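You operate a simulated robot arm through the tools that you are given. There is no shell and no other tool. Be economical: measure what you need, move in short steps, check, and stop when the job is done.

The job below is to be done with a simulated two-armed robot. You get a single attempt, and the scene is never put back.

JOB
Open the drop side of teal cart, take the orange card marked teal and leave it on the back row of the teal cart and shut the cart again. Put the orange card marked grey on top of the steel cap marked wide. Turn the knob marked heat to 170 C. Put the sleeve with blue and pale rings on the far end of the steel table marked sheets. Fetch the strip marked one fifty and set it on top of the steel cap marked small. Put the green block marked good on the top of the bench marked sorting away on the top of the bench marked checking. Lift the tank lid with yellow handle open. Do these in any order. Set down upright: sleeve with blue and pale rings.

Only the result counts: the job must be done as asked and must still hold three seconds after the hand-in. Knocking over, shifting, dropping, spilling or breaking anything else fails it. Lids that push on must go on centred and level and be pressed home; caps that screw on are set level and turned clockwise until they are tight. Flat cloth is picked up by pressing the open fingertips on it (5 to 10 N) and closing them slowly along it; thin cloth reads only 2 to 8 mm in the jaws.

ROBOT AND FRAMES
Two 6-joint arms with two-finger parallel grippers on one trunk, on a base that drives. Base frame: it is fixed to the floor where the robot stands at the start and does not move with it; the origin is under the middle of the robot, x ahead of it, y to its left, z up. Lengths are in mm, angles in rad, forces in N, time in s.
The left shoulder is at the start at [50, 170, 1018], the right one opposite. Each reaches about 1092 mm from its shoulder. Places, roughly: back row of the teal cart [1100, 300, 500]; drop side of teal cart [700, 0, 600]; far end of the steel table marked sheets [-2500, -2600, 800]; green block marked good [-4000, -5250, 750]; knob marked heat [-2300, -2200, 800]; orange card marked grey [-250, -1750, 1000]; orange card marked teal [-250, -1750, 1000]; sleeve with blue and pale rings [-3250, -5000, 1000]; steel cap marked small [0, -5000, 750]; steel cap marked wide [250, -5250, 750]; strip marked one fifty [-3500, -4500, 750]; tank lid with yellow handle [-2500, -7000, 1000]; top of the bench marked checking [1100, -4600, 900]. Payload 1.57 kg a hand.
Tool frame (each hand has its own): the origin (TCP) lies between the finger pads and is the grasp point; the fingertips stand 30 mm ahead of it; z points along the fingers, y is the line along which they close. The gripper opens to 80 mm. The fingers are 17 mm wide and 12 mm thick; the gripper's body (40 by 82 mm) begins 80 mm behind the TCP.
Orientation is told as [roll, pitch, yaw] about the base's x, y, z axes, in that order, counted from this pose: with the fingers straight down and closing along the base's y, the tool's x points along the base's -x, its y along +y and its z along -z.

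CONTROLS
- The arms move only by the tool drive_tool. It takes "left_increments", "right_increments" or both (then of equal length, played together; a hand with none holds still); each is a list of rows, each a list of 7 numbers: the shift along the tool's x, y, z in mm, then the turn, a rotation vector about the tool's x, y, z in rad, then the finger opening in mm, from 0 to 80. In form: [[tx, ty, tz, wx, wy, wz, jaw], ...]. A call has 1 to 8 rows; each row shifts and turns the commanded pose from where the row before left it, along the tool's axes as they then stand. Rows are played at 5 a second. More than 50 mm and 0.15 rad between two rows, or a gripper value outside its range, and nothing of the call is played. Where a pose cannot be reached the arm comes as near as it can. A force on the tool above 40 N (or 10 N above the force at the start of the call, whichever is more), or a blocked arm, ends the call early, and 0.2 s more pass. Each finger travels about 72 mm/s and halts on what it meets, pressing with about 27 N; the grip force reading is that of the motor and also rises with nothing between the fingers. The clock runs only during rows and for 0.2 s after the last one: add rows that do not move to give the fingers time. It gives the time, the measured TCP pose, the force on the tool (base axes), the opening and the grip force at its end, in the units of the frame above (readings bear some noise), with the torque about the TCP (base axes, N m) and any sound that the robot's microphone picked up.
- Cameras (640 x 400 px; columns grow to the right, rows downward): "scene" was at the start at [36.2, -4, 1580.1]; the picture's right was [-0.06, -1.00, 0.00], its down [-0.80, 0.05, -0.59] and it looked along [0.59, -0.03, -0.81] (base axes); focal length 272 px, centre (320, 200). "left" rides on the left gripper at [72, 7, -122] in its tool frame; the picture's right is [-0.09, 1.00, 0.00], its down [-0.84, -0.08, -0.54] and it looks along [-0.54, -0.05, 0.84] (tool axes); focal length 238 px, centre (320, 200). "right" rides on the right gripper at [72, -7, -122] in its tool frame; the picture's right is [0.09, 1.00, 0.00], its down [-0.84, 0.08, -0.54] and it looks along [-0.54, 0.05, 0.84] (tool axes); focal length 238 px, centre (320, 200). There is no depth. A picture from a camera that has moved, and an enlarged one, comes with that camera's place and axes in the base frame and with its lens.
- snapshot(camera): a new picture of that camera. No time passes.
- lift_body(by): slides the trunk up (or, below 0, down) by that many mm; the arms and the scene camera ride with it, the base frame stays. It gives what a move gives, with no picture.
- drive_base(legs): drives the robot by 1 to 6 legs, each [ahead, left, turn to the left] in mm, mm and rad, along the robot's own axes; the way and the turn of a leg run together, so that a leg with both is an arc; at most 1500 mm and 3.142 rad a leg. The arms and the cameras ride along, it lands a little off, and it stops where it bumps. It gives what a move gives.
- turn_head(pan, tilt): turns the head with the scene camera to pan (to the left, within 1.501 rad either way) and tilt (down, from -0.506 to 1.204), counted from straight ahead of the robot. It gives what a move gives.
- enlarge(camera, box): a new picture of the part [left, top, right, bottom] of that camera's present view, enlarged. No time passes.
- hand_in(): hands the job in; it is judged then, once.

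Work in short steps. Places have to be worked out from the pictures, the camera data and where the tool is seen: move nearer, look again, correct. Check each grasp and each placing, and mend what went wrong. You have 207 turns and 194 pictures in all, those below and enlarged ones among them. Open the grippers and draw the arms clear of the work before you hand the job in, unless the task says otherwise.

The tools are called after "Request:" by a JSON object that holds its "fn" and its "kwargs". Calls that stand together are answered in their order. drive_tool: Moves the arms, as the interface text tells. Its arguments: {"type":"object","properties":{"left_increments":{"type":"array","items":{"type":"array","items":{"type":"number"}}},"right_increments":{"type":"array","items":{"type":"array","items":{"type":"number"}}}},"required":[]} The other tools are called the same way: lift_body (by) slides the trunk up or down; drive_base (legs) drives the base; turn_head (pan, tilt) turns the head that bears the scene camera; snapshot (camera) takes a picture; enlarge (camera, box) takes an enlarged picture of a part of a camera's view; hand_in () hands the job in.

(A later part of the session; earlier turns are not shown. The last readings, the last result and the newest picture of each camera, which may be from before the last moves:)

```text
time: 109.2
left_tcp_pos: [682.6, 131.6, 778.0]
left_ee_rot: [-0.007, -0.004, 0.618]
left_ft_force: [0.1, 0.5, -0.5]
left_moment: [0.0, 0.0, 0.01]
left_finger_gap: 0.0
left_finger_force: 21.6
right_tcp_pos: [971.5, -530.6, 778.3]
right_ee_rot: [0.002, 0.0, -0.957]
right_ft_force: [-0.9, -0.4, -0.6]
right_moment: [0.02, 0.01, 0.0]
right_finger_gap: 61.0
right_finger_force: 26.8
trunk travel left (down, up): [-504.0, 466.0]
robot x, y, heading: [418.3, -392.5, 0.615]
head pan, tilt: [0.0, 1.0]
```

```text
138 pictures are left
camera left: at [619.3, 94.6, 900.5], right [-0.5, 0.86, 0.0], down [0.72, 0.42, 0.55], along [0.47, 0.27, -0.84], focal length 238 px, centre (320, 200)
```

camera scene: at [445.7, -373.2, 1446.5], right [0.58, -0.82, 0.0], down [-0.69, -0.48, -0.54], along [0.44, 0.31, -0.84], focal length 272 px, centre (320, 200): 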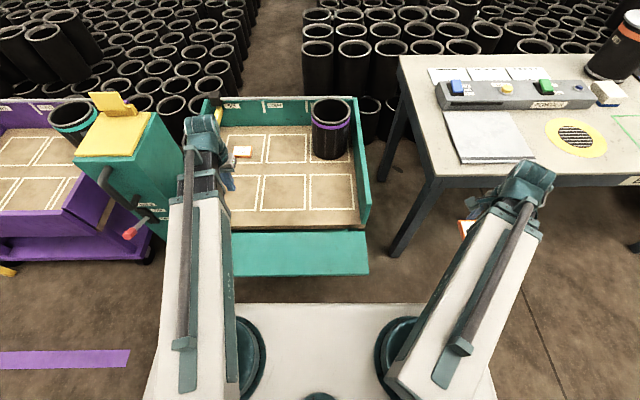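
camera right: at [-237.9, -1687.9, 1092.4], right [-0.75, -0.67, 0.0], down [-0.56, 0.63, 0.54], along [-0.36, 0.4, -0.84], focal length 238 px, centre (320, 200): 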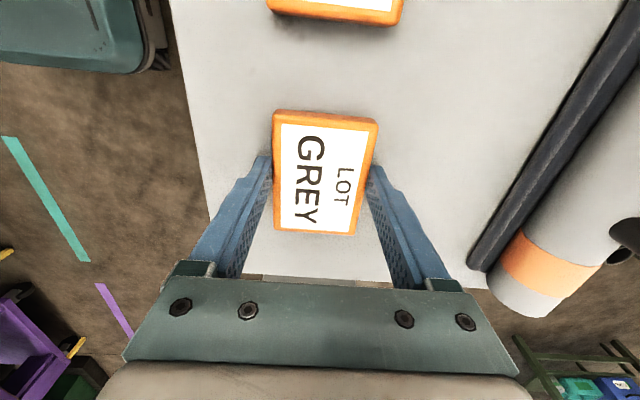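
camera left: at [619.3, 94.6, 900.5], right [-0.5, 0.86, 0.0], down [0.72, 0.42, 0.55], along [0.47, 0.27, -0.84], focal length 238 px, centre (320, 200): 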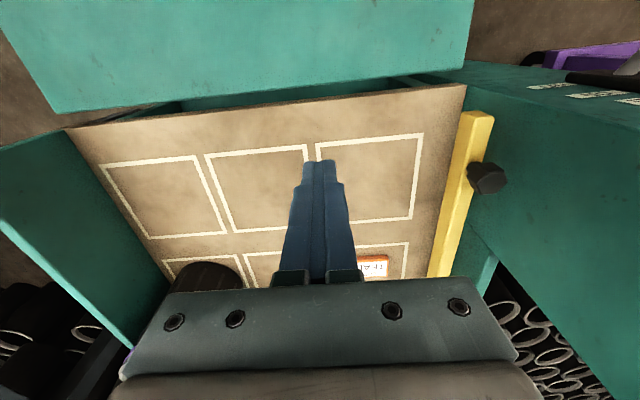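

The side hangs about 20° below level, outer edge near z≈470 and only ~330 mm ahead of the robot. I back off 400 mm, then tilt the left tool so its fingers point forward to lift it from below.

Request:
{"fn": "drive_base", "kwargs": {"legs": [[-400, 0, 0]]}}

Request:
{"fn": "drive_tool", "kwargs": {"left_increments": [[0, 0, 0, 0, -0.15, 0, 0], [0, 0, 0, 0, -0.15, 0, 0], [0, 0, 0, 0, -0.15, 0, 0], [0, 0, 0, 0, -0.15, 0, 0], [0, 0, 0, 0, -0.15, 0, 0], [0, 0, 0, 0, -0.15, 0, 0], [0, 0, 0, 0, -0.15, 0, 0], [0, 0, 0, 0, -0.15, 0, 0]]}}

Request:
{"fn": "snapshot", "kwargs": {"camera": "scene"}}

```text
time: 111.7
left_tcp_pos: [345.0, -102.7, 779.7]
left_ee_rot: [-0.006, -0.004, 0.625]
left_ft_force: [0.6, 0.5, 0.3]
left_moment: [-0.02, -0.02, -0.03]
left_finger_gap: 0.0
left_finger_force: 21.6
right_tcp_pos: [638.3, -762.3, 778.2]
right_ee_rot: [0.002, -0.001, -0.949]
right_ft_force: [-0.5, -0.7, -0.5]
right_moment: [0.0, 0.03, -0.02]
right_finger_gap: 61.1
right_finger_force: 27.0
trunk travel left (down, up): [-504.0, 466.0]
robot x, y, heading: [87.4, -628.1, 0.623]
head pan, tilt: [0.0, 1.0]
```

```text
time: 113.5
left_tcp_pos: [421.8, -0.1, 919.4]
left_ee_rot: [-0.011, -1.202, 0.638]
left_ft_force: [-0.4, 0.0, -0.1]
left_moment: [0.0, -0.03, 0.0]
left_finger_gap: 0.0
left_finger_force: 21.0
left hand out of reach, approached as far as the arm can: row 2, 3, 4, 5, 6, 7, 8
right_tcp_pos: [638.3, -761.5, 779.0]
right_ee_rot: [0.002, 0.002, -0.949]
right_ft_force: [-0.6, 0.2, -0.7]
right_moment: [-0.01, 0.0, 0.0]
right_finger_gap: 60.9
right_finger_force: 26.5
trunk travel left (down, up): [-504.0, 466.0]
robot x, y, heading: [86.5, -626.5, 0.628]
head pan, tilt: [0.0, 1.0]
```

```text
137 pictures are left
camera scene: at [112.8, -609.1, 1446.5], right [0.58, -0.81, 0.0], down [-0.68, -0.49, -0.54], along [0.44, 0.31, -0.84], focal length 272 px, centre (320, 200)
```

scene: 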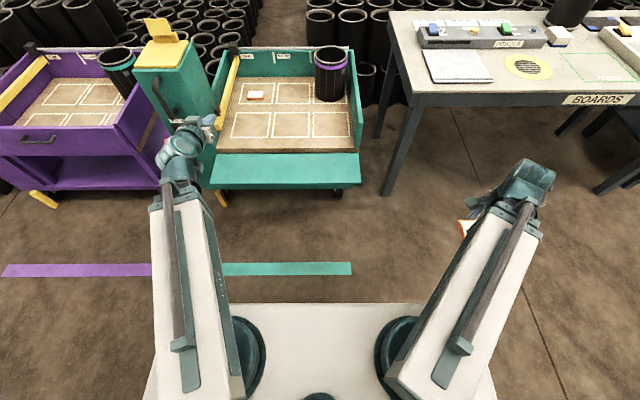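

The tilted tool sits in line with the left part of the side (clear of its handle). I lower the trunk until the fingertips are below the hanging edge and check.

Request:
{"fn": "lift_body", "kwargs": {"by": -300}}

Request:
{"fn": "lift_body", "kwargs": {"by": -178}}

Request:
{"fn": "snapshot", "kwargs": {"camera": "left"}}

Request:
{"fn": "snapshot", "kwargs": {"camera": "scene"}}

```text
time: 116.5
left_tcp_pos: [421.2, -0.3, 619.5]
left_ee_rot: [-0.012, -1.2, 0.637]
left_ft_force: [0.3, 0.5, 0.1]
left_moment: [-0.02, 0.0, 0.02]
left_finger_gap: 0.1
left_finger_force: 21.5
right_tcp_pos: [638.3, -762.7, 478.4]
right_ee_rot: [0.003, 0.0, -0.95]
right_ft_force: [-0.1, -0.5, -0.5]
right_moment: [0.02, 0.0, 0.0]
right_finger_gap: 61.3
right_finger_force: 26.6
trunk travel left (down, up): [-204.0, 766.0]
robot x, y, heading: [87.4, -626.3, 0.618]
head pan, tilt: [0.0, 1.0]
```

```text
time: 118.5
left_tcp_pos: [421.6, -0.5, 439.8]
left_ee_rot: [-0.014, -1.2, 0.637]
left_ft_force: [-0.3, 0.8, 1.3]
left_moment: [0.01, -0.01, 0.03]
left_finger_gap: 0.0
left_finger_force: 21.1
right_tcp_pos: [639.7, -762.3, 301.3]
right_ee_rot: [0.004, 0.0, -0.951]
right_ft_force: [1.3, -0.1, 0.1]
right_moment: [0.0, 0.01, 0.01]
right_finger_gap: 61.0
right_finger_force: 27.0
trunk travel left (down, up): [-26.0, 944.0]
robot x, y, heading: [88.2, -626.0, 0.619]
head pan, tilt: [0.0, 1.0]
```

```text
136 pictures are left
camera left: at [303.5, -77.1, 418.4], right [-0.56, 0.83, 0.08], down [-0.12, -0.18, 0.98], along [0.82, 0.53, 0.2], focal length 238 px, centre (320, 200)
```

left: 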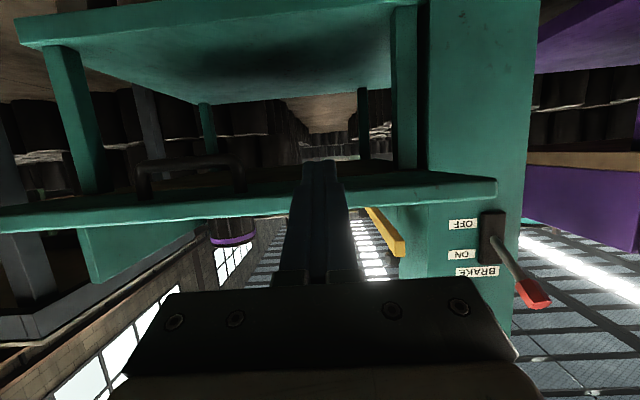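

```text
135 pictures are left
camera scene: at [112.7, -609.1, 968.5], right [0.58, -0.81, 0.0], down [-0.68, -0.49, -0.54], along [0.44, 0.31, -0.84], focal length 272 px, centre (320, 200)
```

scene: 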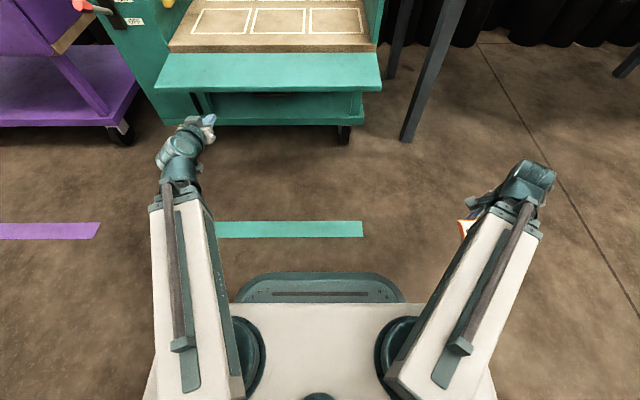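

The fingertips are ~35 mm below the hanging edge and left of the handle. I drive ahead 105 mm under it, then raise the trunk to swing it up.

Request:
{"fn": "drive_base", "kwargs": {"legs": [[105, 0, 0]]}}

Request:
{"fn": "lift_body", "kwargs": {"by": 60}}

Request:
{"fn": "snapshot", "kwargs": {"camera": "scene"}}

```text
time: 119.7
left_tcp_pos: [508.4, 61.3, 441.9]
left_ee_rot: [-0.012, -1.199, 0.637]
left_ft_force: [-0.2, 0.4, -0.7]
left_moment: [0.01, -0.01, -0.02]
left_finger_gap: 0.1
left_finger_force: 21.4
right_tcp_pos: [724.2, -699.5, 300.2]
right_ee_rot: [0.001, 0.0, -0.95]
right_ft_force: [0.0, -0.1, -1.1]
right_moment: [-0.01, 0.01, -0.01]
right_finger_gap: 61.0
right_finger_force: 27.5
trunk travel left (down, up): [-26.0, 944.0]
robot x, y, heading: [173.3, -562.0, 0.624]
head pan, tilt: [0.0, 1.0]
```

```text
time: 120.7
left_tcp_pos: [507.4, 60.9, 500.2]
left_ee_rot: [-0.013, -1.201, 0.636]
left_ft_force: [-0.3, -0.9, -2.0]
left_moment: [0.03, -0.01, 0.02]
left_finger_gap: 0.1
left_finger_force: 20.9
right_tcp_pos: [725.0, -700.2, 360.8]
right_ee_rot: [0.002, 0.0, -0.948]
right_ft_force: [0.0, 0.6, 0.2]
right_moment: [-0.04, 0.02, -0.02]
right_finger_gap: 61.1
right_finger_force: 26.6
trunk travel left (down, up): [-86.0, 884.0]
robot x, y, heading: [178.0, -563.3, 0.62]
head pan, tilt: [0.0, 1.0]
```

```text
134 pictures are left
camera scene: at [199.5, -547.0, 1028.5], right [0.58, -0.81, 0.0], down [-0.68, -0.49, -0.54], along [0.44, 0.31, -0.84], focal length 272 px, centre (320, 200)
```

scene: 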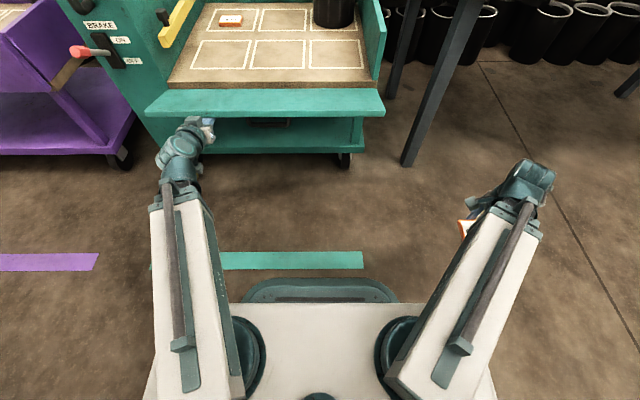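

The side follows with little force. I keep raising.

Request:
{"fn": "lift_body", "kwargs": {"by": 70}}

Request:
{"fn": "lift_body", "kwargs": {"by": 50}}

Request:
{"fn": "snapshot", "kwargs": {"camera": "scene"}}

Request:
{"fn": "snapshot", "kwargs": {"camera": "left"}}

```text
time: 121.8
left_tcp_pos: [508.3, 61.2, 571.9]
left_ee_rot: [-0.015, -1.202, 0.639]
left_ft_force: [-2.8, -2.0, -1.9]
left_moment: [-0.05, 0.06, 0.03]
left_finger_gap: 0.3
left_finger_force: 21.5
right_tcp_pos: [725.2, -700.4, 431.1]
right_ee_rot: [0.003, 0.0, -0.951]
right_ft_force: [-0.5, -0.2, -0.9]
right_moment: [0.02, 0.01, -0.01]
right_finger_gap: 61.2
right_finger_force: 27.1
trunk travel left (down, up): [-156.0, 814.0]
robot x, y, heading: [169.4, -565.1, 0.621]
head pan, tilt: [0.0, 1.0]
```

```text
time: 122.7
left_tcp_pos: [508.1, 61.6, 621.3]
left_ee_rot: [-0.013, -1.201, 0.638]
left_ft_force: [0.7, 1.0, 0.0]
left_moment: [0.05, 0.02, 0.01]
left_finger_gap: 0.0
left_finger_force: 21.0
right_tcp_pos: [725.3, -700.5, 481.5]
right_ee_rot: [0.003, 0.0, -0.951]
right_ft_force: [-0.1, 0.7, -0.3]
right_moment: [-0.01, 0.0, -0.02]
right_finger_gap: 61.0
right_finger_force: 27.3
trunk travel left (down, up): [-206.0, 764.0]
robot x, y, heading: [171.5, -564.5, 0.617]
head pan, tilt: [0.0, 1.0]
```

```text
133 pictures are left
camera scene: at [199.4, -547.1, 1148.5], right [0.58, -0.81, 0.0], down [-0.68, -0.49, -0.54], along [0.44, 0.31, -0.84], focal length 272 px, centre (320, 200)
```

scene: 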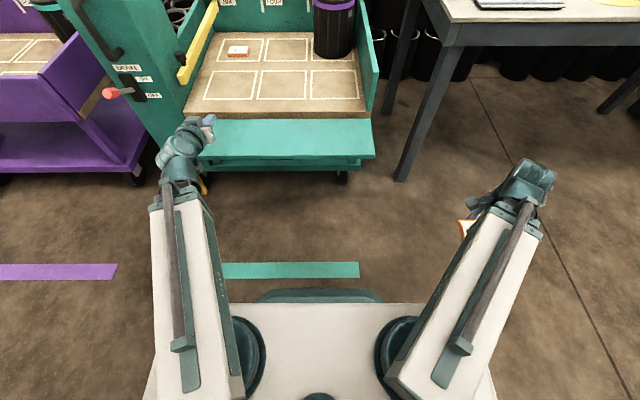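

```text
132 pictures are left
camera left: at [390.2, -15.1, 598.4], right [-0.56, 0.83, 0.08], down [-0.12, -0.18, 0.98], along [0.82, 0.53, 0.2], focal length 238 px, centre (320, 200)
```

left: 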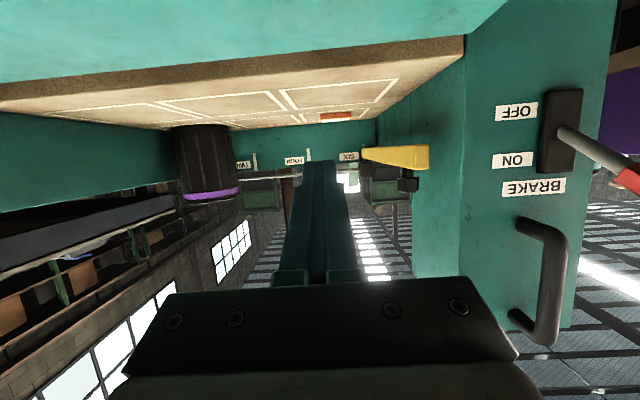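

The tip slipped past the edge at about 40° and the side fell back gently. I go back, lower, insert 40 mm deeper and raise less before driving forward.

Request:
{"fn": "drive_base", "kwargs": {"legs": [[-110, 0, 0]]}}

Request:
{"fn": "lift_body", "kwargs": {"by": -184}}

Request:
{"fn": "drive_base", "kwargs": {"legs": [[150, 0, 0]]}}

Request:
{"fn": "lift_body", "kwargs": {"by": 90}}

Request:
{"fn": "lift_body", "kwargs": {"by": 60}}

Request:
{"fn": "snapshot", "kwargs": {"camera": "scene"}}

```text
time: 123.9
left_tcp_pos: [415.5, -3.5, 620.5]
left_ee_rot: [-0.012, -1.201, 0.638]
left_ft_force: [0.2, 0.0, -0.2]
left_moment: [0.01, 0.03, -0.02]
left_finger_gap: 0.3
left_finger_force: 20.9
right_tcp_pos: [634.9, -764.7, 481.2]
right_ee_rot: [0.0, 0.0, -0.947]
right_ft_force: [0.1, -0.4, -1.8]
right_moment: [-0.01, 0.03, 0.0]
right_finger_gap: 61.0
right_finger_force: 27.1
trunk travel left (down, up): [-206.0, 764.0]
robot x, y, heading: [78.6, -627.0, 0.623]
head pan, tilt: [0.0, 1.0]
```

```text
time: 125.9
left_tcp_pos: [414.9, -3.3, 438.3]
left_ee_rot: [-0.012, -1.201, 0.638]
left_ft_force: [0.1, -0.2, 0.0]
left_moment: [0.0, 0.0, 0.02]
left_finger_gap: 0.0
left_finger_force: 21.0
right_tcp_pos: [634.7, -764.6, 297.2]
right_ee_rot: [0.001, 0.0, -0.947]
right_ft_force: [0.8, 0.2, 0.4]
right_moment: [-0.01, -0.03, -0.02]
right_finger_gap: 61.1
right_finger_force: 27.0
trunk travel left (down, up): [-22.0, 948.0]
robot x, y, heading: [78.1, -629.0, 0.624]
head pan, tilt: [0.0, 1.0]
```

```text
time: 127.3
left_tcp_pos: [536.0, 83.9, 436.8]
left_ee_rot: [-0.011, -1.2, 0.638]
left_ft_force: [-2.4, -2.2, -2.9]
left_moment: [0.17, -0.15, -0.02]
left_finger_gap: 0.1
left_finger_force: 21.9
right_tcp_pos: [755.6, -679.3, 296.8]
right_ee_rot: [0.002, 0.0, -0.948]
right_ft_force: [-0.2, -0.3, -0.2]
right_moment: [-0.03, 0.0, 0.03]
right_finger_gap: 61.2
right_finger_force: 27.1
trunk travel left (down, up): [-22.0, 948.0]
robot x, y, heading: [204.4, -546.9, 0.622]
head pan, tilt: [0.0, 1.0]
```

```text
time: 128.5
left_tcp_pos: [536.7, 83.9, 527.6]
left_ee_rot: [-0.012, -1.201, 0.643]
left_ft_force: [-2.9, 0.1, -2.3]
left_moment: [-0.02, 0.06, 0.0]
left_finger_gap: 0.0
left_finger_force: 21.4
right_tcp_pos: [755.7, -677.6, 386.1]
right_ee_rot: [0.001, 0.0, -0.949]
right_ft_force: [-0.3, 0.2, -0.5]
right_moment: [-0.01, 0.0, 0.02]
right_finger_gap: 60.9
right_finger_force: 26.6
trunk travel left (down, up): [-112.0, 858.0]
robot x, y, heading: [202.3, -541.4, 0.623]
head pan, tilt: [0.0, 1.0]
```

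```text
time: 129.5
left_tcp_pos: [535.9, 83.9, 588.1]
left_ee_rot: [-0.012, -1.2, 0.641]
left_ft_force: [-2.2, -2.0, -0.9]
left_moment: [-0.01, 0.07, -0.03]
left_finger_gap: 0.3
left_finger_force: 21.3
right_tcp_pos: [755.9, -677.2, 447.4]
right_ee_rot: [0.0, 0.0, -0.947]
right_ft_force: [0.5, 0.5, -1.3]
right_moment: [-0.03, 0.06, -0.02]
right_finger_gap: 61.1
right_finger_force: 26.8
trunk travel left (down, up): [-172.0, 798.0]
robot x, y, heading: [202.1, -543.3, 0.626]
head pan, tilt: [0.0, 1.0]
```

```text
131 pictures are left
camera scene: at [229.1, -525.6, 1114.6], right [0.58, -0.81, 0.0], down [-0.68, -0.49, -0.54], along [0.44, 0.32, -0.84], focal length 272 px, centre (320, 200)
```

scene: 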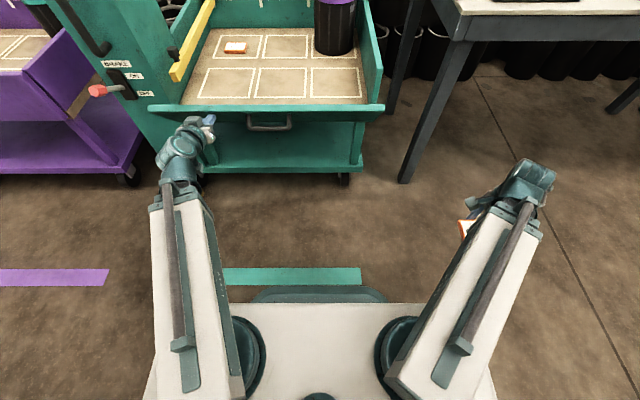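

The side is now past 45°, handle visible, held by the fingers. I push forward 60 mm.

Request:
{"fn": "drive_base", "kwargs": {"legs": [[60, 0, 0]]}}

Request:
{"fn": "lift_body", "kwargs": {"by": 40}}

Request:
{"fn": "drive_base", "kwargs": {"legs": [[20, 0, 0]]}}

Request:
{"fn": "snapshot", "kwargs": {"camera": "scene"}}

```text
time: 130.5
left_tcp_pos: [584.8, 118.7, 587.8]
left_ee_rot: [-0.013, -1.201, 0.638]
left_ft_force: [-0.5, -0.3, 0.0]
left_moment: [-0.01, 0.0, -0.01]
left_finger_gap: 0.0
left_finger_force: 21.0
right_tcp_pos: [804.0, -642.4, 447.2]
right_ee_rot: [0.002, -0.001, -0.948]
right_ft_force: [-0.5, 0.1, -1.3]
right_moment: [0.01, -0.02, 0.01]
right_finger_gap: 61.1
right_finger_force: 26.8
trunk travel left (down, up): [-172.0, 798.0]
robot x, y, heading: [250.8, -509.9, 0.624]
head pan, tilt: [0.0, 1.0]
```

```text
time: 131.3
left_tcp_pos: [585.2, 118.4, 625.9]
left_ee_rot: [-0.013, -1.2, 0.638]
left_ft_force: [0.5, -0.6, 0.0]
left_moment: [0.01, 0.01, 0.01]
left_finger_gap: 0.0
left_finger_force: 21.1
right_tcp_pos: [804.3, -643.3, 486.8]
right_ee_rot: [0.002, -0.001, -0.948]
right_ft_force: [0.5, 0.6, -1.0]
right_moment: [-0.01, 0.0, 0.01]
right_finger_gap: 61.1
right_finger_force: 27.1
trunk travel left (down, up): [-212.0, 758.0]
robot x, y, heading: [253.3, -510.1, 0.622]
head pan, tilt: [0.0, 1.0]
```

```text
time: 132.1
left_tcp_pos: [601.6, 129.0, 627.0]
left_ee_rot: [-0.011, -1.2, 0.639]
left_ft_force: [0.2, -0.8, -0.1]
left_moment: [0.0, 0.0, 0.02]
left_finger_gap: 0.2
left_finger_force: 20.9
right_tcp_pos: [820.5, -631.3, 486.5]
right_ee_rot: [0.001, -0.001, -0.948]
right_ft_force: [0.1, 0.6, -0.6]
right_moment: [0.03, 0.02, 0.01]
right_finger_gap: 61.3
right_finger_force: 27.0
trunk travel left (down, up): [-212.0, 758.0]
robot x, y, heading: [265.1, -492.0, 0.623]
head pan, tilt: [0.0, 1.0]
```

```text
130 pictures are left
camera scene: at [293.9, -479.0, 1154.5], right [0.58, -0.81, 0.0], down [-0.68, -0.49, -0.54], along [0.44, 0.32, -0.84], focal length 272 px, centre (320, 200)
```

scene: 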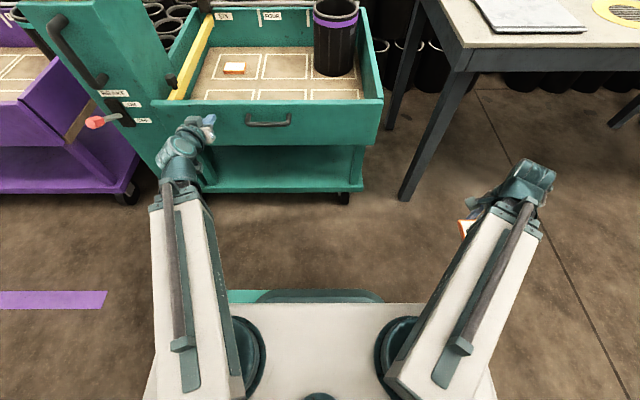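

The side looks upright and bears no load on the hand. I press 12 mm more to be sure it is home, then compare.

Request:
{"fn": "drive_base", "kwargs": {"legs": [[12, 0, 0]]}}

Request:
{"fn": "enlarge", "kwargs": {"camera": "scene", "box": [150, 0, 400, 200]}}

```text
time: 132.9
left_tcp_pos: [610.3, 136.3, 627.6]
left_ee_rot: [-0.01, -1.2, 0.639]
left_ft_force: [-11.6, -7.8, -5.0]
left_moment: [-0.08, 0.17, 0.01]
left_finger_gap: 0.0
left_finger_force: 20.9
right_tcp_pos: [827.3, -624.8, 486.8]
right_ee_rot: [0.002, 0.0, -0.948]
right_ft_force: [-0.5, 0.6, -0.5]
right_moment: [0.0, 0.0, -0.04]
right_finger_gap: 60.7
right_finger_force: 27.3
trunk travel left (down, up): [-212.0, 758.0]
robot x, y, heading: [275.7, -489.3, 0.619]
head pan, tilt: [0.0, 1.0]
```

```text
2.00 times, centred on (275, 100) of scene
camera zoom: at [303.0, -472.2, 1154.4], right [0.58, -0.81, 0.0], down [-0.68, -0.49, -0.54], along [0.44, 0.32, -0.84], focal length 543 px, centre (410, 400)
```

zoom: 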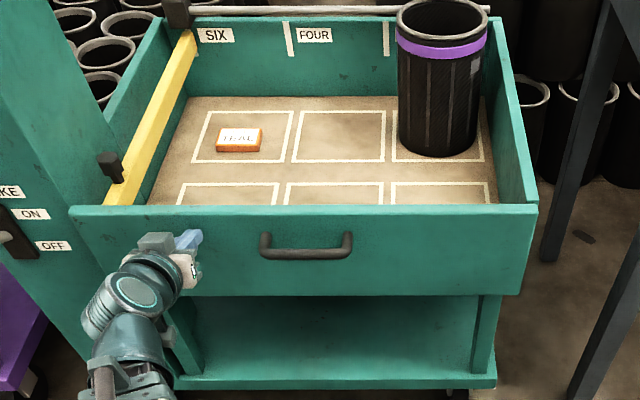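

It stopped firmly (14 N) – shut. I back off, restore the left tool to point down, raise the trunk, and drive toward the benches at the far side.

Request:
{"fn": "drive_base", "kwargs": {"legs": [[-400, 0, 0]]}}

Request:
{"fn": "lift_body", "kwargs": {"by": 450}}

Request:
{"fn": "drive_tool", "kwargs": {"left_increments": [[0, 0, 0, 0, 0.15, 0, 0], [0, 0, 0, 0, 0.15, 0, 0], [0, 0, 0, 0, 0.15, 0, 0], [0, 0, 0, 0, 0.15, 0, 0], [0, 0, 0, 0, 0.15, 0, 0], [0, 0, 0, 0, 0.15, 0, 0], [0, 0, 0, 0, 0.15, 0, 20], [0, 0, 0, 0, 0.15, 0, 60]]}}

Request:
{"fn": "turn_head", "kwargs": {"pan": 0, "tilt": 0.6}}

Request:
{"fn": "snapshot", "kwargs": {"camera": "scene"}}

Request:
{"fn": "drive_base", "kwargs": {"legs": [[0, 0, -1.577], [0, 250, 0], [1300, 0, 0], [1200, 0, 0]]}}

Request:
{"fn": "turn_head", "kwargs": {"pan": -0.7, "tilt": 0.45}}

Request:
{"fn": "snapshot", "kwargs": {"camera": "scene"}}

```text
time: 135.4
left_tcp_pos: [280.8, -94.9, 627.0]
left_ee_rot: [-0.011, -1.199, 0.649]
left_ft_force: [0.0, 0.0, 0.3]
left_moment: [0.01, 0.01, -0.01]
left_finger_gap: 0.0
left_finger_force: 21.3
right_tcp_pos: [507.3, -852.3, 487.0]
right_ee_rot: [0.001, -0.001, -0.937]
right_ft_force: [-0.8, -0.7, -1.4]
right_moment: [-0.03, -0.01, 0.01]
right_finger_gap: 61.2
right_finger_force: 27.0
trunk travel left (down, up): [-212.0, 758.0]
robot x, y, heading: [-47.4, -726.9, 0.631]
head pan, tilt: [0.0, 1.0]
```

```text
refused: 450 is not a number from -400 to 400
```

```text
time: 137.2
left_tcp_pos: [279.9, -95.2, 487.6]
left_ee_rot: [-0.004, 0.003, 0.639]
left_ft_force: [0.1, 0.5, -0.4]
left_moment: [0.02, 0.01, 0.0]
left_finger_gap: 60.0
left_finger_force: 0.0
left hand out of reach, approached as far as the arm can: row 1, 2, 3, 4, 5, 6, 7
right_tcp_pos: [507.0, -852.7, 487.7]
right_ee_rot: [0.001, 0.0, -0.934]
right_ft_force: [1.2, 0.0, 0.2]
right_moment: [0.04, -0.02, 0.03]
right_finger_gap: 61.4
right_finger_force: 27.3
trunk travel left (down, up): [-212.0, 758.0]
robot x, y, heading: [-48.0, -725.7, 0.631]
head pan, tilt: [0.0, 1.0]
```

```text
time: 138.0
left_tcp_pos: [280.7, -94.7, 487.1]
left_ee_rot: [-0.004, -0.001, 0.638]
left_ft_force: [0.4, 0.0, 0.9]
left_moment: [0.02, -0.02, 0.03]
left_finger_gap: 60.1
left_finger_force: 0.1
right_tcp_pos: [506.9, -853.7, 487.0]
right_ee_rot: [0.003, 0.0, -0.936]
right_ft_force: [0.3, 0.6, -0.7]
right_moment: [-0.01, 0.01, 0.02]
right_finger_gap: 61.2
right_finger_force: 27.2
trunk travel left (down, up): [-212.0, 758.0]
robot x, y, heading: [-44.9, -722.9, 0.636]
head pan, tilt: [0.0, 0.6]
```

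```text
128 pictures are left
camera scene: at [-4.9, -695.8, 1186.4], right [0.59, -0.81, 0.0], down [-0.46, -0.34, -0.82], along [0.66, 0.49, -0.57], focal length 272 px, centre (320, 200)
```

scene: 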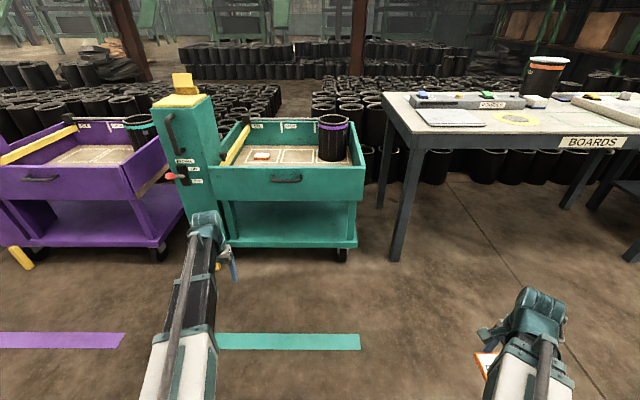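

```text
time: 155.4
left_tcp_pos: [2214.6, -2959.2, 486.7]
left_ee_rot: [-0.002, -0.001, -0.963]
left_ft_force: [-0.2, 0.1, 0.0]
left_moment: [0.01, -0.05, 0.04]
left_finger_gap: 60.1
left_finger_force: 0.1
right_tcp_pos: [1450.2, -3162.0, 487.5]
right_ee_rot: [0.003, -0.002, -2.539]
right_ft_force: [-0.8, 1.2, -0.5]
right_moment: [0.03, -0.03, 0.02]
right_finger_gap: 61.2
right_finger_force: 27.4
trunk travel left (down, up): [-212.0, 758.0]
robot x, y, heading: [1594.7, -2612.6, -0.969]
head pan, tilt: [0.0, 0.6]
```

```text
time: 156.5
left_tcp_pos: [2214.4, -2957.7, 487.5]
left_ee_rot: [-0.003, 0.0, -0.965]
left_ft_force: [0.2, -0.2, 0.4]
left_moment: [0.0, -0.01, -0.06]
left_finger_gap: 60.3
left_finger_force: 0.1
right_tcp_pos: [1450.1, -3161.9, 487.4]
right_ee_rot: [0.001, -0.001, -2.539]
right_ft_force: [0.1, -0.3, -0.9]
right_moment: [0.03, 0.0, -0.04]
right_finger_gap: 61.2
right_finger_force: 27.2
trunk travel left (down, up): [-212.0, 758.0]
robot x, y, heading: [1596.1, -2609.8, -0.972]
head pan, tilt: [-0.7, 0.45]
```

```text
127 pictures are left
camera scene: at [1566.9, -2670.0, 1200.0], right [-1.0, 0.1, 0.0], down [0.04, 0.43, -0.9], along [-0.09, -0.9, -0.44], focal length 272 px, centre (320, 200)
```

scene: 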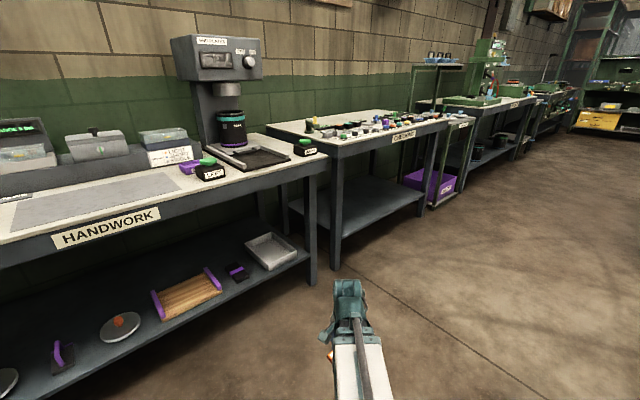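

The cart is shut with the card inside. I zoom on the second bench and beyond.

Request:
{"fn": "lift_body", "kwargs": {"by": 390}}

Request:
{"fn": "enlarge", "kwargs": {"camera": "scene", "box": [250, 90, 480, 240]}}

Request:
{"fn": "drive_base", "kwargs": {"legs": [[0, -1400, 0]]}}

Request:
{"fn": "turn_head", "kwargs": {"pan": 0, "tilt": 0.5}}

Request:
{"fn": "snapshot", "kwargs": {"camera": "scene"}}

```text
time: 160.3
left_tcp_pos: [2214.7, -2958.1, 876.9]
left_ee_rot: [-0.004, 0.0, -0.965]
left_ft_force: [-0.1, -0.1, 0.2]
left_moment: [-0.04, 0.03, -0.01]
left_finger_gap: 60.1
left_finger_force: 0.0
right_tcp_pos: [1449.5, -3161.8, 876.8]
right_ee_rot: [-0.001, 0.0, -2.54]
right_ft_force: [0.6, 0.9, -0.5]
right_moment: [0.04, -0.01, 0.0]
right_finger_gap: 61.0
right_finger_force: 27.2
trunk travel left (down, up): [-602.0, 368.0]
robot x, y, heading: [1595.7, -2610.1, -0.972]
head pan, tilt: [-0.7, 0.45]
```

```text
2.67 times, centred on (365, 165) of scene
camera zoom: at [1566.8, -2670.1, 1590.0], right [-1.0, 0.1, 0.0], down [0.04, 0.43, -0.9], along [-0.09, -0.9, -0.44], focal length 725 px, centre (200, 293)
```

zoom: 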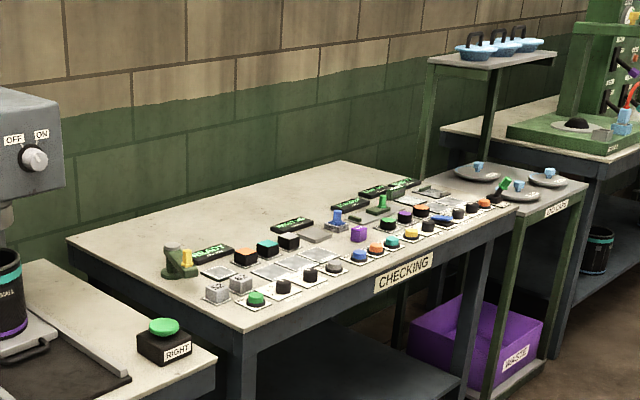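

```text
time: 167.0
left_tcp_pos: [1085.0, -3718.6, 876.0]
left_ee_rot: [-0.003, -0.002, -1.002]
left_ft_force: [-0.5, -0.5, 0.7]
left_moment: [0.01, 0.02, -0.03]
left_finger_gap: 60.0
left_finger_force: 0.1
right_tcp_pos: [313.5, -3894.0, 876.9]
right_ee_rot: [0.0, 0.0, -2.574]
right_ft_force: [0.7, -0.3, -0.9]
right_moment: [0.0, 0.02, -0.04]
right_finger_gap: 61.0
right_finger_force: 26.8
trunk travel left (down, up): [-602.0, 368.0]
robot x, y, heading: [479.4, -3350.2, -1.007]
head pan, tilt: [-0.7, 0.45]
```

```text
time: 168.0
left_tcp_pos: [1084.7, -3718.9, 877.5]
left_ee_rot: [-0.004, -0.001, -1.002]
left_ft_force: [-0.1, 0.7, -0.3]
left_moment: [-0.03, -0.05, 0.03]
left_finger_gap: 60.0
left_finger_force: 0.0
right_tcp_pos: [313.8, -3894.9, 877.7]
right_ee_rot: [-0.001, 0.0, -2.575]
right_ft_force: [0.0, -0.2, -1.2]
right_moment: [-0.02, 0.0, -0.01]
right_finger_gap: 61.1
right_finger_force: 27.2
trunk travel left (down, up): [-602.0, 368.0]
robot x, y, heading: [480.4, -3347.3, -1.001]
head pan, tilt: [0.0, 0.499]
```

```text
125 pictures are left
camera scene: at [509.6, -3393.2, 1585.6], right [-0.84, -0.54, 0.0], down [-0.26, 0.4, -0.88], along [0.47, -0.74, -0.48], focal length 272 px, centre (320, 200)
```

scene: 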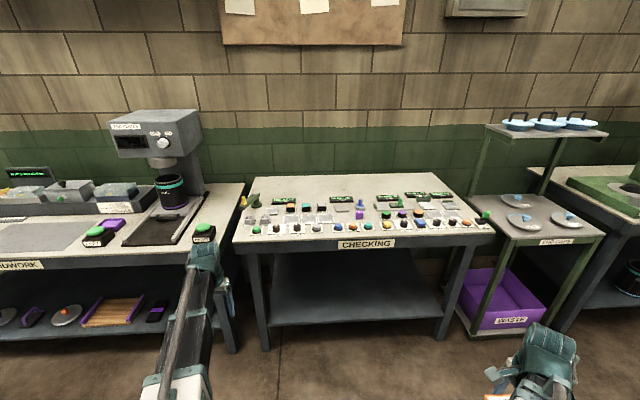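

The stand right of CHECKING carries the steel caps. I zoom on it and on the checking bench.

Request:
{"fn": "enlarge", "kwargs": {"camera": "scene", "box": [460, 100, 620, 260]}}

Request:
{"fn": "enlarge", "kwargs": {"camera": "scene", "box": [230, 165, 500, 260]}}

```text
2.50 times, centred on (540, 180) of scene
camera zoom: at [509.6, -3393.2, 1585.6], right [-0.84, -0.54, 0.0], down [-0.26, 0.4, -0.88], along [0.47, -0.74, -0.48], focal length 679 px, centre (-230, 250)
```

zoom: 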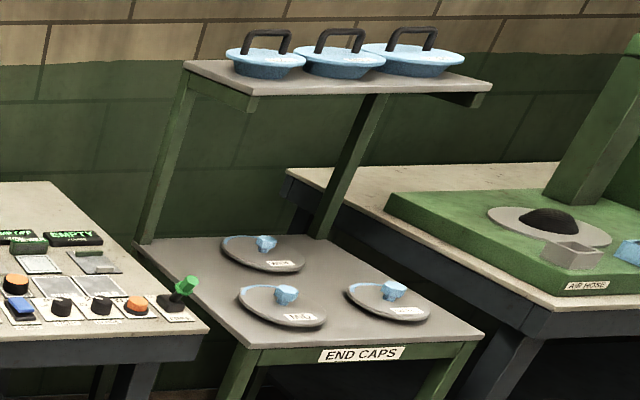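

```text
2.37 times, centred on (365, 212) of scene
camera zoom: at [509.6, -3393.2, 1585.6], right [-0.84, -0.54, 0.0], down [-0.26, 0.4, -0.88], along [0.47, -0.74, -0.48], focal length 644 px, centre (213, 170)
```

zoom: 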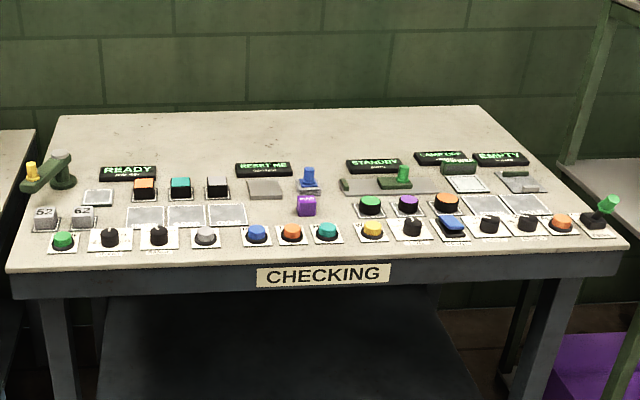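

Three steel caps stand there. I drive to face the END CAPS stand and look closely at the labels.

Request:
{"fn": "drive_base", "kwargs": {"legs": [[0, 0, 0.044], [0, -1333, 0], [350, 0, 0]]}}

Request:
{"fn": "turn_head", "kwargs": {"pan": 0, "tilt": 0.7}}

Request:
{"fn": "snapshot", "kwargs": {"camera": "scene"}}

Request:
{"fn": "enlarge", "kwargs": {"camera": "scene", "box": [240, 120, 420, 240]}}

```text
time: 176.9
left_tcp_pos: [159.0, -4754.1, 877.6]
left_ee_rot: [-0.002, -0.001, -1.013]
left_ft_force: [0.2, 0.9, -0.8]
left_moment: [-0.02, 0.08, 0.01]
left_finger_gap: 60.0
left_finger_force: 0.0
right_tcp_pos: [-612.8, -4921.7, 875.8]
right_ee_rot: [0.0, 0.0, -2.586]
right_ft_force: [0.6, 0.3, -0.1]
right_moment: [0.0, 0.0, 0.01]
right_finger_gap: 61.3
right_finger_force: 27.4
trunk travel left (down, up): [-602.0, 368.0]
robot x, y, heading: [-444.5, -4378.9, -1.011]
head pan, tilt: [0.0, 0.499]
```

```text
time: 177.7
left_tcp_pos: [158.9, -4754.2, 877.2]
left_ee_rot: [-0.004, 0.001, -1.012]
left_ft_force: [-0.4, -0.1, 0.3]
left_moment: [-0.04, -0.03, -0.03]
left_finger_gap: 60.4
left_finger_force: 0.2
right_tcp_pos: [-613.9, -4922.0, 876.5]
right_ee_rot: [0.0, -0.001, -2.588]
right_ft_force: [0.0, 0.6, -0.7]
right_moment: [0.04, 0.03, 0.02]
right_finger_gap: 61.2
right_finger_force: 27.2
trunk travel left (down, up): [-602.0, 368.0]
robot x, y, heading: [-442.6, -4376.9, -1.018]
head pan, tilt: [0.0, 0.7]
```

```text
122 pictures are left
camera scene: at [-415.9, -4416.8, 1567.9], right [-0.85, -0.53, 0.0], down [-0.34, 0.55, -0.77], along [0.4, -0.65, -0.64], focal length 272 px, centre (320, 200)
```

scene: 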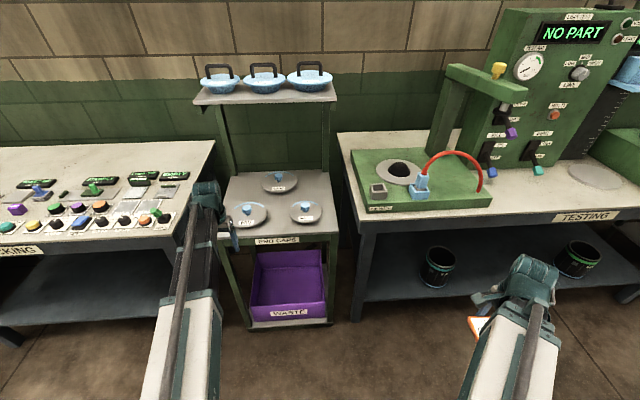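

```text
3.33 times, centred on (330, 180) of scene
camera zoom: at [-415.9, -4416.8, 1567.9], right [-0.85, -0.53, 0.0], down [-0.34, 0.55, -0.77], along [0.4, -0.65, -0.64], focal length 906 px, centre (287, 267)
```

zoom: 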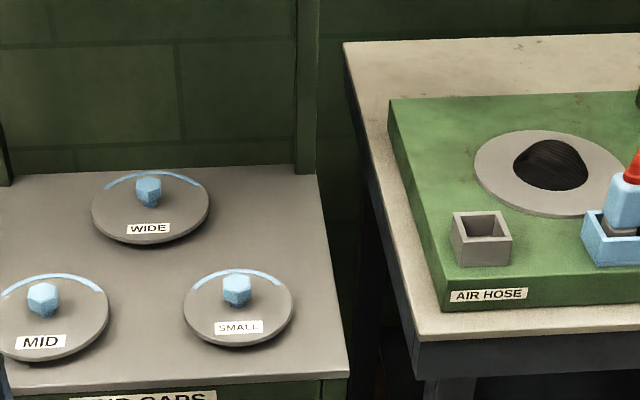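

WIDE is the back cap (≈288,-5192, plate z≈813), SMALL front right (≈70,-5092). The pan shelf overhangs at z≈1220. I tuck the left arm, square up and move nearer so that the right hand can go in between the SMALL and MID knobs.

Request:
{"fn": "drive_tool", "kwargs": {"left_increments": [[48, 0, 0, 0, 0, 0, 40], [48, 0, 0, 0, 0, 0, 40], [48, 0, 0, 0, 0, 0, 40], [48, 0, 0, 0, 0, 0, 40], [48, 0, 0, 0, 0, 0, 40]]}}

Request:
{"fn": "drive_base", "kwargs": {"legs": [[0, 0, 0.06], [0, 230, 0], [200, 0, 0]]}}

Request:
{"fn": "snapshot", "kwargs": {"camera": "scene"}}

```text
time: 178.9
left_tcp_pos: [58.0, -4571.6, 877.3]
left_ee_rot: [-0.003, 0.002, -1.013]
left_ft_force: [-0.3, -0.4, 0.1]
left_moment: [0.05, 0.0, 0.0]
left_finger_gap: 40.3
left_finger_force: 0.2
left hand out of reach, approached as far as the arm can: row 5
right_tcp_pos: [-613.3, -4921.8, 875.9]
right_ee_rot: [0.0, -0.002, -2.587]
right_ft_force: [0.4, 0.2, -0.3]
right_moment: [0.01, 0.01, -0.04]
right_finger_gap: 61.1
right_finger_force: 26.8
trunk travel left (down, up): [-602.0, 368.0]
robot x, y, heading: [-442.9, -4382.1, -1.017]
head pan, tilt: [0.0, 0.7]
```

```text
time: 182.3
left_tcp_pos: [373.2, -4577.7, 876.6]
left_ee_rot: [-0.005, 0.004, -0.953]
left_ft_force: [-0.5, 0.1, 0.6]
left_moment: [0.04, 0.02, -0.02]
left_finger_gap: 39.9
left_finger_force: 0.0
right_tcp_pos: [-276.3, -4965.5, 876.3]
right_ee_rot: [0.0, 0.001, -2.527]
right_ft_force: [0.4, -0.7, 0.1]
right_moment: [-0.01, 0.03, -0.01]
right_finger_gap: 60.9
right_finger_force: 27.2
trunk travel left (down, up): [-602.0, 368.0]
robot x, y, heading: [-134.9, -4412.4, -0.96]
head pan, tilt: [0.0, 0.7]
```

```text
120 pictures are left
camera scene: at [-107.5, -4450.6, 1567.8], right [-0.82, -0.58, 0.0], down [-0.37, 0.53, -0.76], along [0.44, -0.62, -0.64], focal length 272 px, centre (320, 200)
```

scene: 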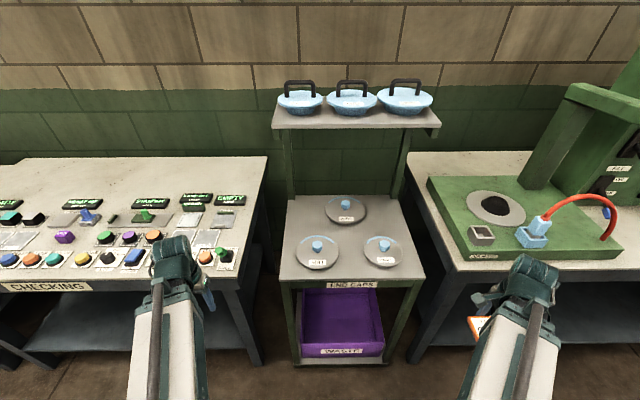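

WIDE now lies 887 ahead, 100 right. I swing the right hand with the grey card in front of the stand, then forward.

Request:
{"fn": "drive_tool", "kwargs": {"right_increments": [[42, 12, 0, 0, 0, 0, 45], [42, 12, 0, 0, 0, 0, 45], [42, 12, 0, 0, 0, 0, 45], [42, 12, 0, 0, 0, 0, 45], [42, 12, 0, 0, 0, 0, 45], [42, 12, 0, 0, 0, 0, 45], [42, 12, 0, 0, 0, 0, 45], [39, 12, 0, 0, 0, 0, 45]]}}

Request:
{"fn": "drive_tool", "kwargs": {"right_increments": [[0, 46, 0, 0, 0, 0, 45], [0, 46, 0, 0, 0, 0, 45], [0, 46, 0, 0, 0, 0, 45], [0, 46, 0, 0, 0, 0, 45], [0, 46, 0, 0, 0, 0, 45], [0, 20, 0, 0, 0, 0, 45]]}}

Request:
{"fn": "snapshot", "kwargs": {"camera": "right"}}

Request:
{"fn": "snapshot", "kwargs": {"camera": "scene"}}

```text
time: 184.1
left_tcp_pos: [372.6, -4578.0, 875.9]
left_ee_rot: [-0.003, 0.002, -0.952]
left_ft_force: [-0.6, 0.1, -0.6]
left_moment: [0.01, 0.0, 0.01]
left_finger_gap: 40.1
left_finger_force: 0.0
right_tcp_pos: [55.1, -4877.3, 876.6]
right_ee_rot: [0.0, -0.001, -2.528]
right_ft_force: [0.2, 0.2, -0.7]
right_moment: [-0.01, -0.02, -0.01]
right_finger_gap: 61.3
right_finger_force: 27.6
right hand out of reach, approached as far as the arm can: row 1, 2, 3
trunk travel left (down, up): [-602.0, 368.0]
robot x, y, heading: [-135.0, -4415.8, -0.956]
head pan, tilt: [0.0, 0.7]
```

```text
time: 185.5
left_tcp_pos: [374.6, -4577.9, 876.5]
left_ee_rot: [-0.004, 0.001, -0.952]
left_ft_force: [0.4, 0.1, 0.2]
left_moment: [0.03, 0.0, 0.01]
left_finger_gap: 39.9
left_finger_force: 0.1
right_tcp_pos: [199.7, -5084.7, 876.9]
right_ee_rot: [0.001, 0.0, -2.525]
right_ft_force: [-0.7, -0.1, 0.2]
right_moment: [-0.02, 0.01, 0.0]
right_finger_gap: 60.9
right_finger_force: 26.5
right hand out of reach, approached as far as the arm can: row 3
trunk travel left (down, up): [-602.0, 368.0]
robot x, y, heading: [-135.8, -4416.4, -0.957]
head pan, tilt: [0.0, 0.7]
```

```text
119 pictures are left
camera right: at [253.4, -5037.5, 998.9], right [0.65, -0.76, 0.0], down [-0.64, -0.55, 0.54], along [-0.41, -0.35, -0.84], focal length 238 px, centre (320, 200)
```

right: 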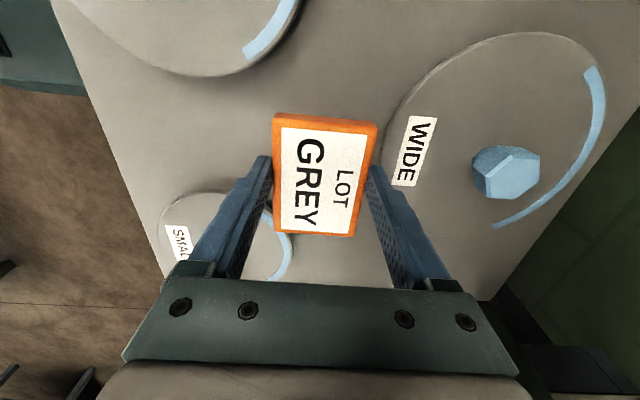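

```text
118 pictures are left
camera scene: at [-107.5, -4450.4, 1567.8], right [-0.82, -0.58, 0.0], down [-0.37, 0.53, -0.76], along [0.44, -0.63, -0.64], focal length 272 px, centre (320, 200)
```

scene: 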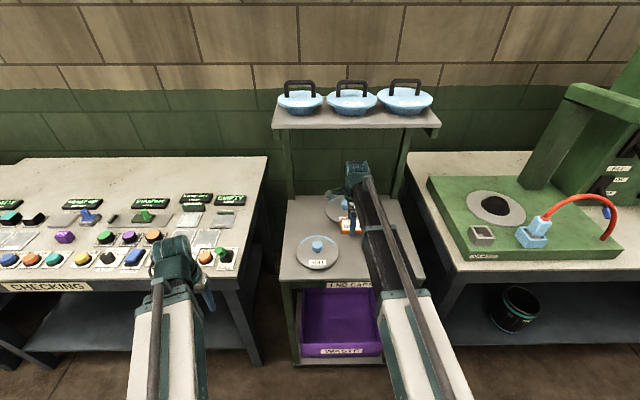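

The WIDE knob is 134 mm ahead and 9 mm left of the TCP; disc radius ≈ 88. I set the card on the disc in front of the knob: 64 mm ahead, 9 left, then lower gently.

Request:
{"fn": "drive_tool", "kwargs": {"right_increments": [[5, 32, 0, 0, 0, 0, 45], [4, 32, 0, 0, 0, 0, 45]]}}

Request:
{"fn": "snapshot", "kwargs": {"camera": "right"}}

```text
time: 186.1
left_tcp_pos: [373.4, -4576.1, 875.8]
left_ee_rot: [-0.006, 0.001, -0.952]
left_ft_force: [0.0, 0.0, 0.5]
left_moment: [0.0, 0.02, 0.01]
left_finger_gap: 39.9
left_finger_force: 0.0
right_tcp_pos: [245.0, -5130.7, 877.4]
right_ee_rot: [-0.001, 0.001, -2.527]
right_ft_force: [-0.1, 1.0, -0.9]
right_moment: [0.01, -0.01, -0.01]
right_finger_gap: 61.1
right_finger_force: 26.4
trunk travel left (down, up): [-602.0, 368.0]
robot x, y, heading: [-134.0, -4415.4, -0.957]
head pan, tilt: [0.0, 0.7]
```

```text
117 pictures are left
camera right: at [298.1, -5084.0, 998.8], right [0.65, -0.76, 0.0], down [-0.64, -0.54, 0.54], along [-0.41, -0.35, -0.84], focal length 238 px, centre (320, 200)
```

right: 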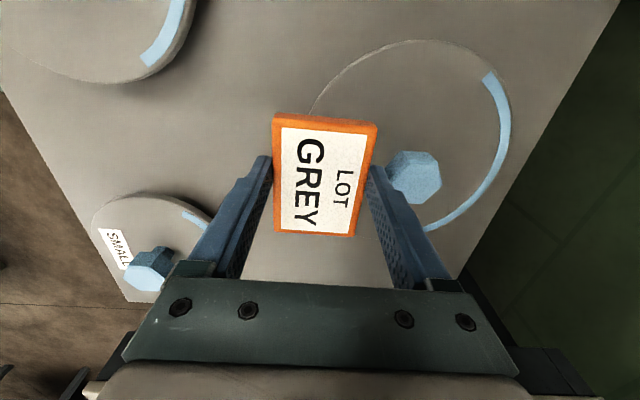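

The knob is 66 mm ahead with radius ~20, so I step back 5 mm for finger room and lower.

Request:
{"fn": "drive_tool", "kwargs": {"right_increments": [[0, -5, 0, 0, 0, 0, 45]]}}

Request:
{"fn": "lift_body", "kwargs": {"by": -24}}

Request:
{"fn": "snapshot", "kwargs": {"camera": "right"}}

```text
time: 186.5
left_tcp_pos: [374.1, -4577.2, 877.2]
left_ee_rot: [-0.003, 0.002, -0.953]
left_ft_force: [-0.2, 0.0, 1.1]
left_moment: [0.01, -0.02, 0.02]
left_finger_gap: 40.1
left_finger_force: 0.1
right_tcp_pos: [239.7, -5126.4, 877.3]
right_ee_rot: [0.001, 0.001, -2.527]
right_ft_force: [-0.6, -0.2, -0.1]
right_moment: [0.0, 0.04, -0.01]
right_finger_gap: 61.2
right_finger_force: 26.7
trunk travel left (down, up): [-602.0, 368.0]
robot x, y, heading: [-138.9, -4414.9, -0.959]
head pan, tilt: [0.0, 0.7]
```

```text
time: 187.2
left_tcp_pos: [373.1, -4576.3, 853.6]
left_ee_rot: [-0.005, 0.001, -0.954]
left_ft_force: [0.1, 0.0, 0.1]
left_moment: [0.01, 0.01, -0.01]
left_finger_gap: 40.1
left_finger_force: 0.0
right_tcp_pos: [240.0, -5126.6, 853.9]
right_ee_rot: [0.005, 0.0, -2.528]
right_ft_force: [2.5, -3.5, 17.8]
right_moment: [-0.35, -0.21, 0.01]
right_finger_gap: 60.9
right_finger_force: 27.0
trunk travel left (down, up): [-578.0, 392.0]
robot x, y, heading: [-139.5, -4414.6, -0.957]
head pan, tilt: [0.0, 0.7]
```

```text
116 pictures are left
camera right: at [294.6, -5079.0, 976.2], right [0.65, -0.76, 0.0], down [-0.64, -0.54, 0.54], along [-0.41, -0.35, -0.84], focal length 238 px, centre (320, 200)
```

right: 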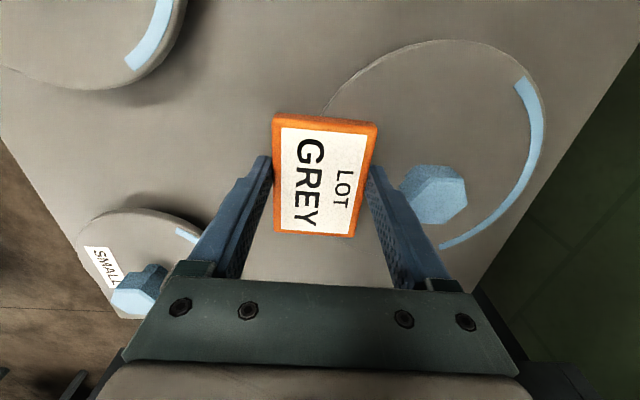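

Contact (18 N) – the card rests on the disc. I ease up 1 mm, open only to 67 mm, and lift off.

Request:
{"fn": "lift_body", "kwargs": {"by": 1}}

Request:
{"fn": "drive_tool", "kwargs": {"right_increments": [[0, 0, 0, 0, 0, 0, 62], [0, 0, 0, 0, 0, 0, 64], [0, 0, 0, 0, 0, 0, 66], [0, 0, 0, 0, 0, 0, 66]]}}

Request:
{"fn": "lift_body", "kwargs": {"by": 30}}

Request:
{"fn": "snapshot", "kwargs": {"camera": "right"}}

```text
time: 187.7
left_tcp_pos: [372.2, -4577.9, 854.4]
left_ee_rot: [-0.004, 0.002, -0.953]
left_ft_force: [-0.1, -0.7, 0.2]
left_moment: [-0.01, -0.04, 0.01]
left_finger_gap: 40.0
left_finger_force: 0.1
right_tcp_pos: [240.5, -5127.1, 854.1]
right_ee_rot: [0.002, -0.001, -2.528]
right_ft_force: [3.2, -3.4, 9.1]
right_moment: [-0.18, -0.16, -0.02]
right_finger_gap: 60.9
right_finger_force: 27.2
trunk travel left (down, up): [-579.0, 391.0]
robot x, y, heading: [-138.1, -4412.9, -0.961]
head pan, tilt: [0.0, 0.7]
```

```text
time: 188.7
left_tcp_pos: [373.5, -4577.2, 854.6]
left_ee_rot: [-0.004, 0.002, -0.953]
left_ft_force: [0.3, 0.4, -0.1]
left_moment: [0.0, 0.02, -0.01]
left_finger_gap: 40.2
left_finger_force: 0.1
right_tcp_pos: [240.9, -5126.1, 853.1]
right_ee_rot: [0.0, 0.001, -2.528]
right_ft_force: [-0.9, 1.4, 2.2]
right_moment: [-0.01, -0.09, 0.06]
right_finger_gap: 65.0
right_finger_force: 0.1
trunk travel left (down, up): [-579.0, 391.0]
robot x, y, heading: [-136.6, -4416.1, -0.955]
head pan, tilt: [0.0, 0.7]
```

```text
time: 189.4
left_tcp_pos: [373.0, -4578.0, 883.8]
left_ee_rot: [-0.003, 0.004, -0.952]
left_ft_force: [-0.9, 0.2, 0.0]
left_moment: [0.01, -0.01, 0.0]
left_finger_gap: 40.2
left_finger_force: 0.0
right_tcp_pos: [239.6, -5126.9, 883.8]
right_ee_rot: [0.0, 0.0, -2.528]
right_ft_force: [0.1, -0.5, -0.1]
right_moment: [0.02, -0.02, -0.01]
right_finger_gap: 65.9
right_finger_force: 0.2
trunk travel left (down, up): [-609.0, 361.0]
robot x, y, heading: [-134.0, -4414.1, -0.957]
head pan, tilt: [0.0, 0.7]
```

```text
115 pictures are left
camera right: at [294.8, -5079.5, 1006.0], right [0.65, -0.76, 0.0], down [-0.64, -0.54, 0.54], along [-0.41, -0.35, -0.84], focal length 238 px, centre (320, 200)
```

right: 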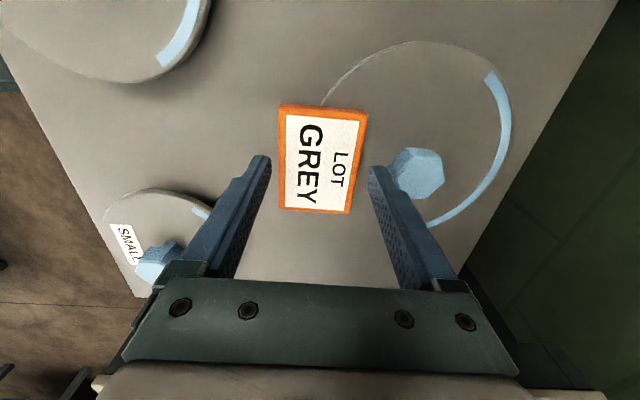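

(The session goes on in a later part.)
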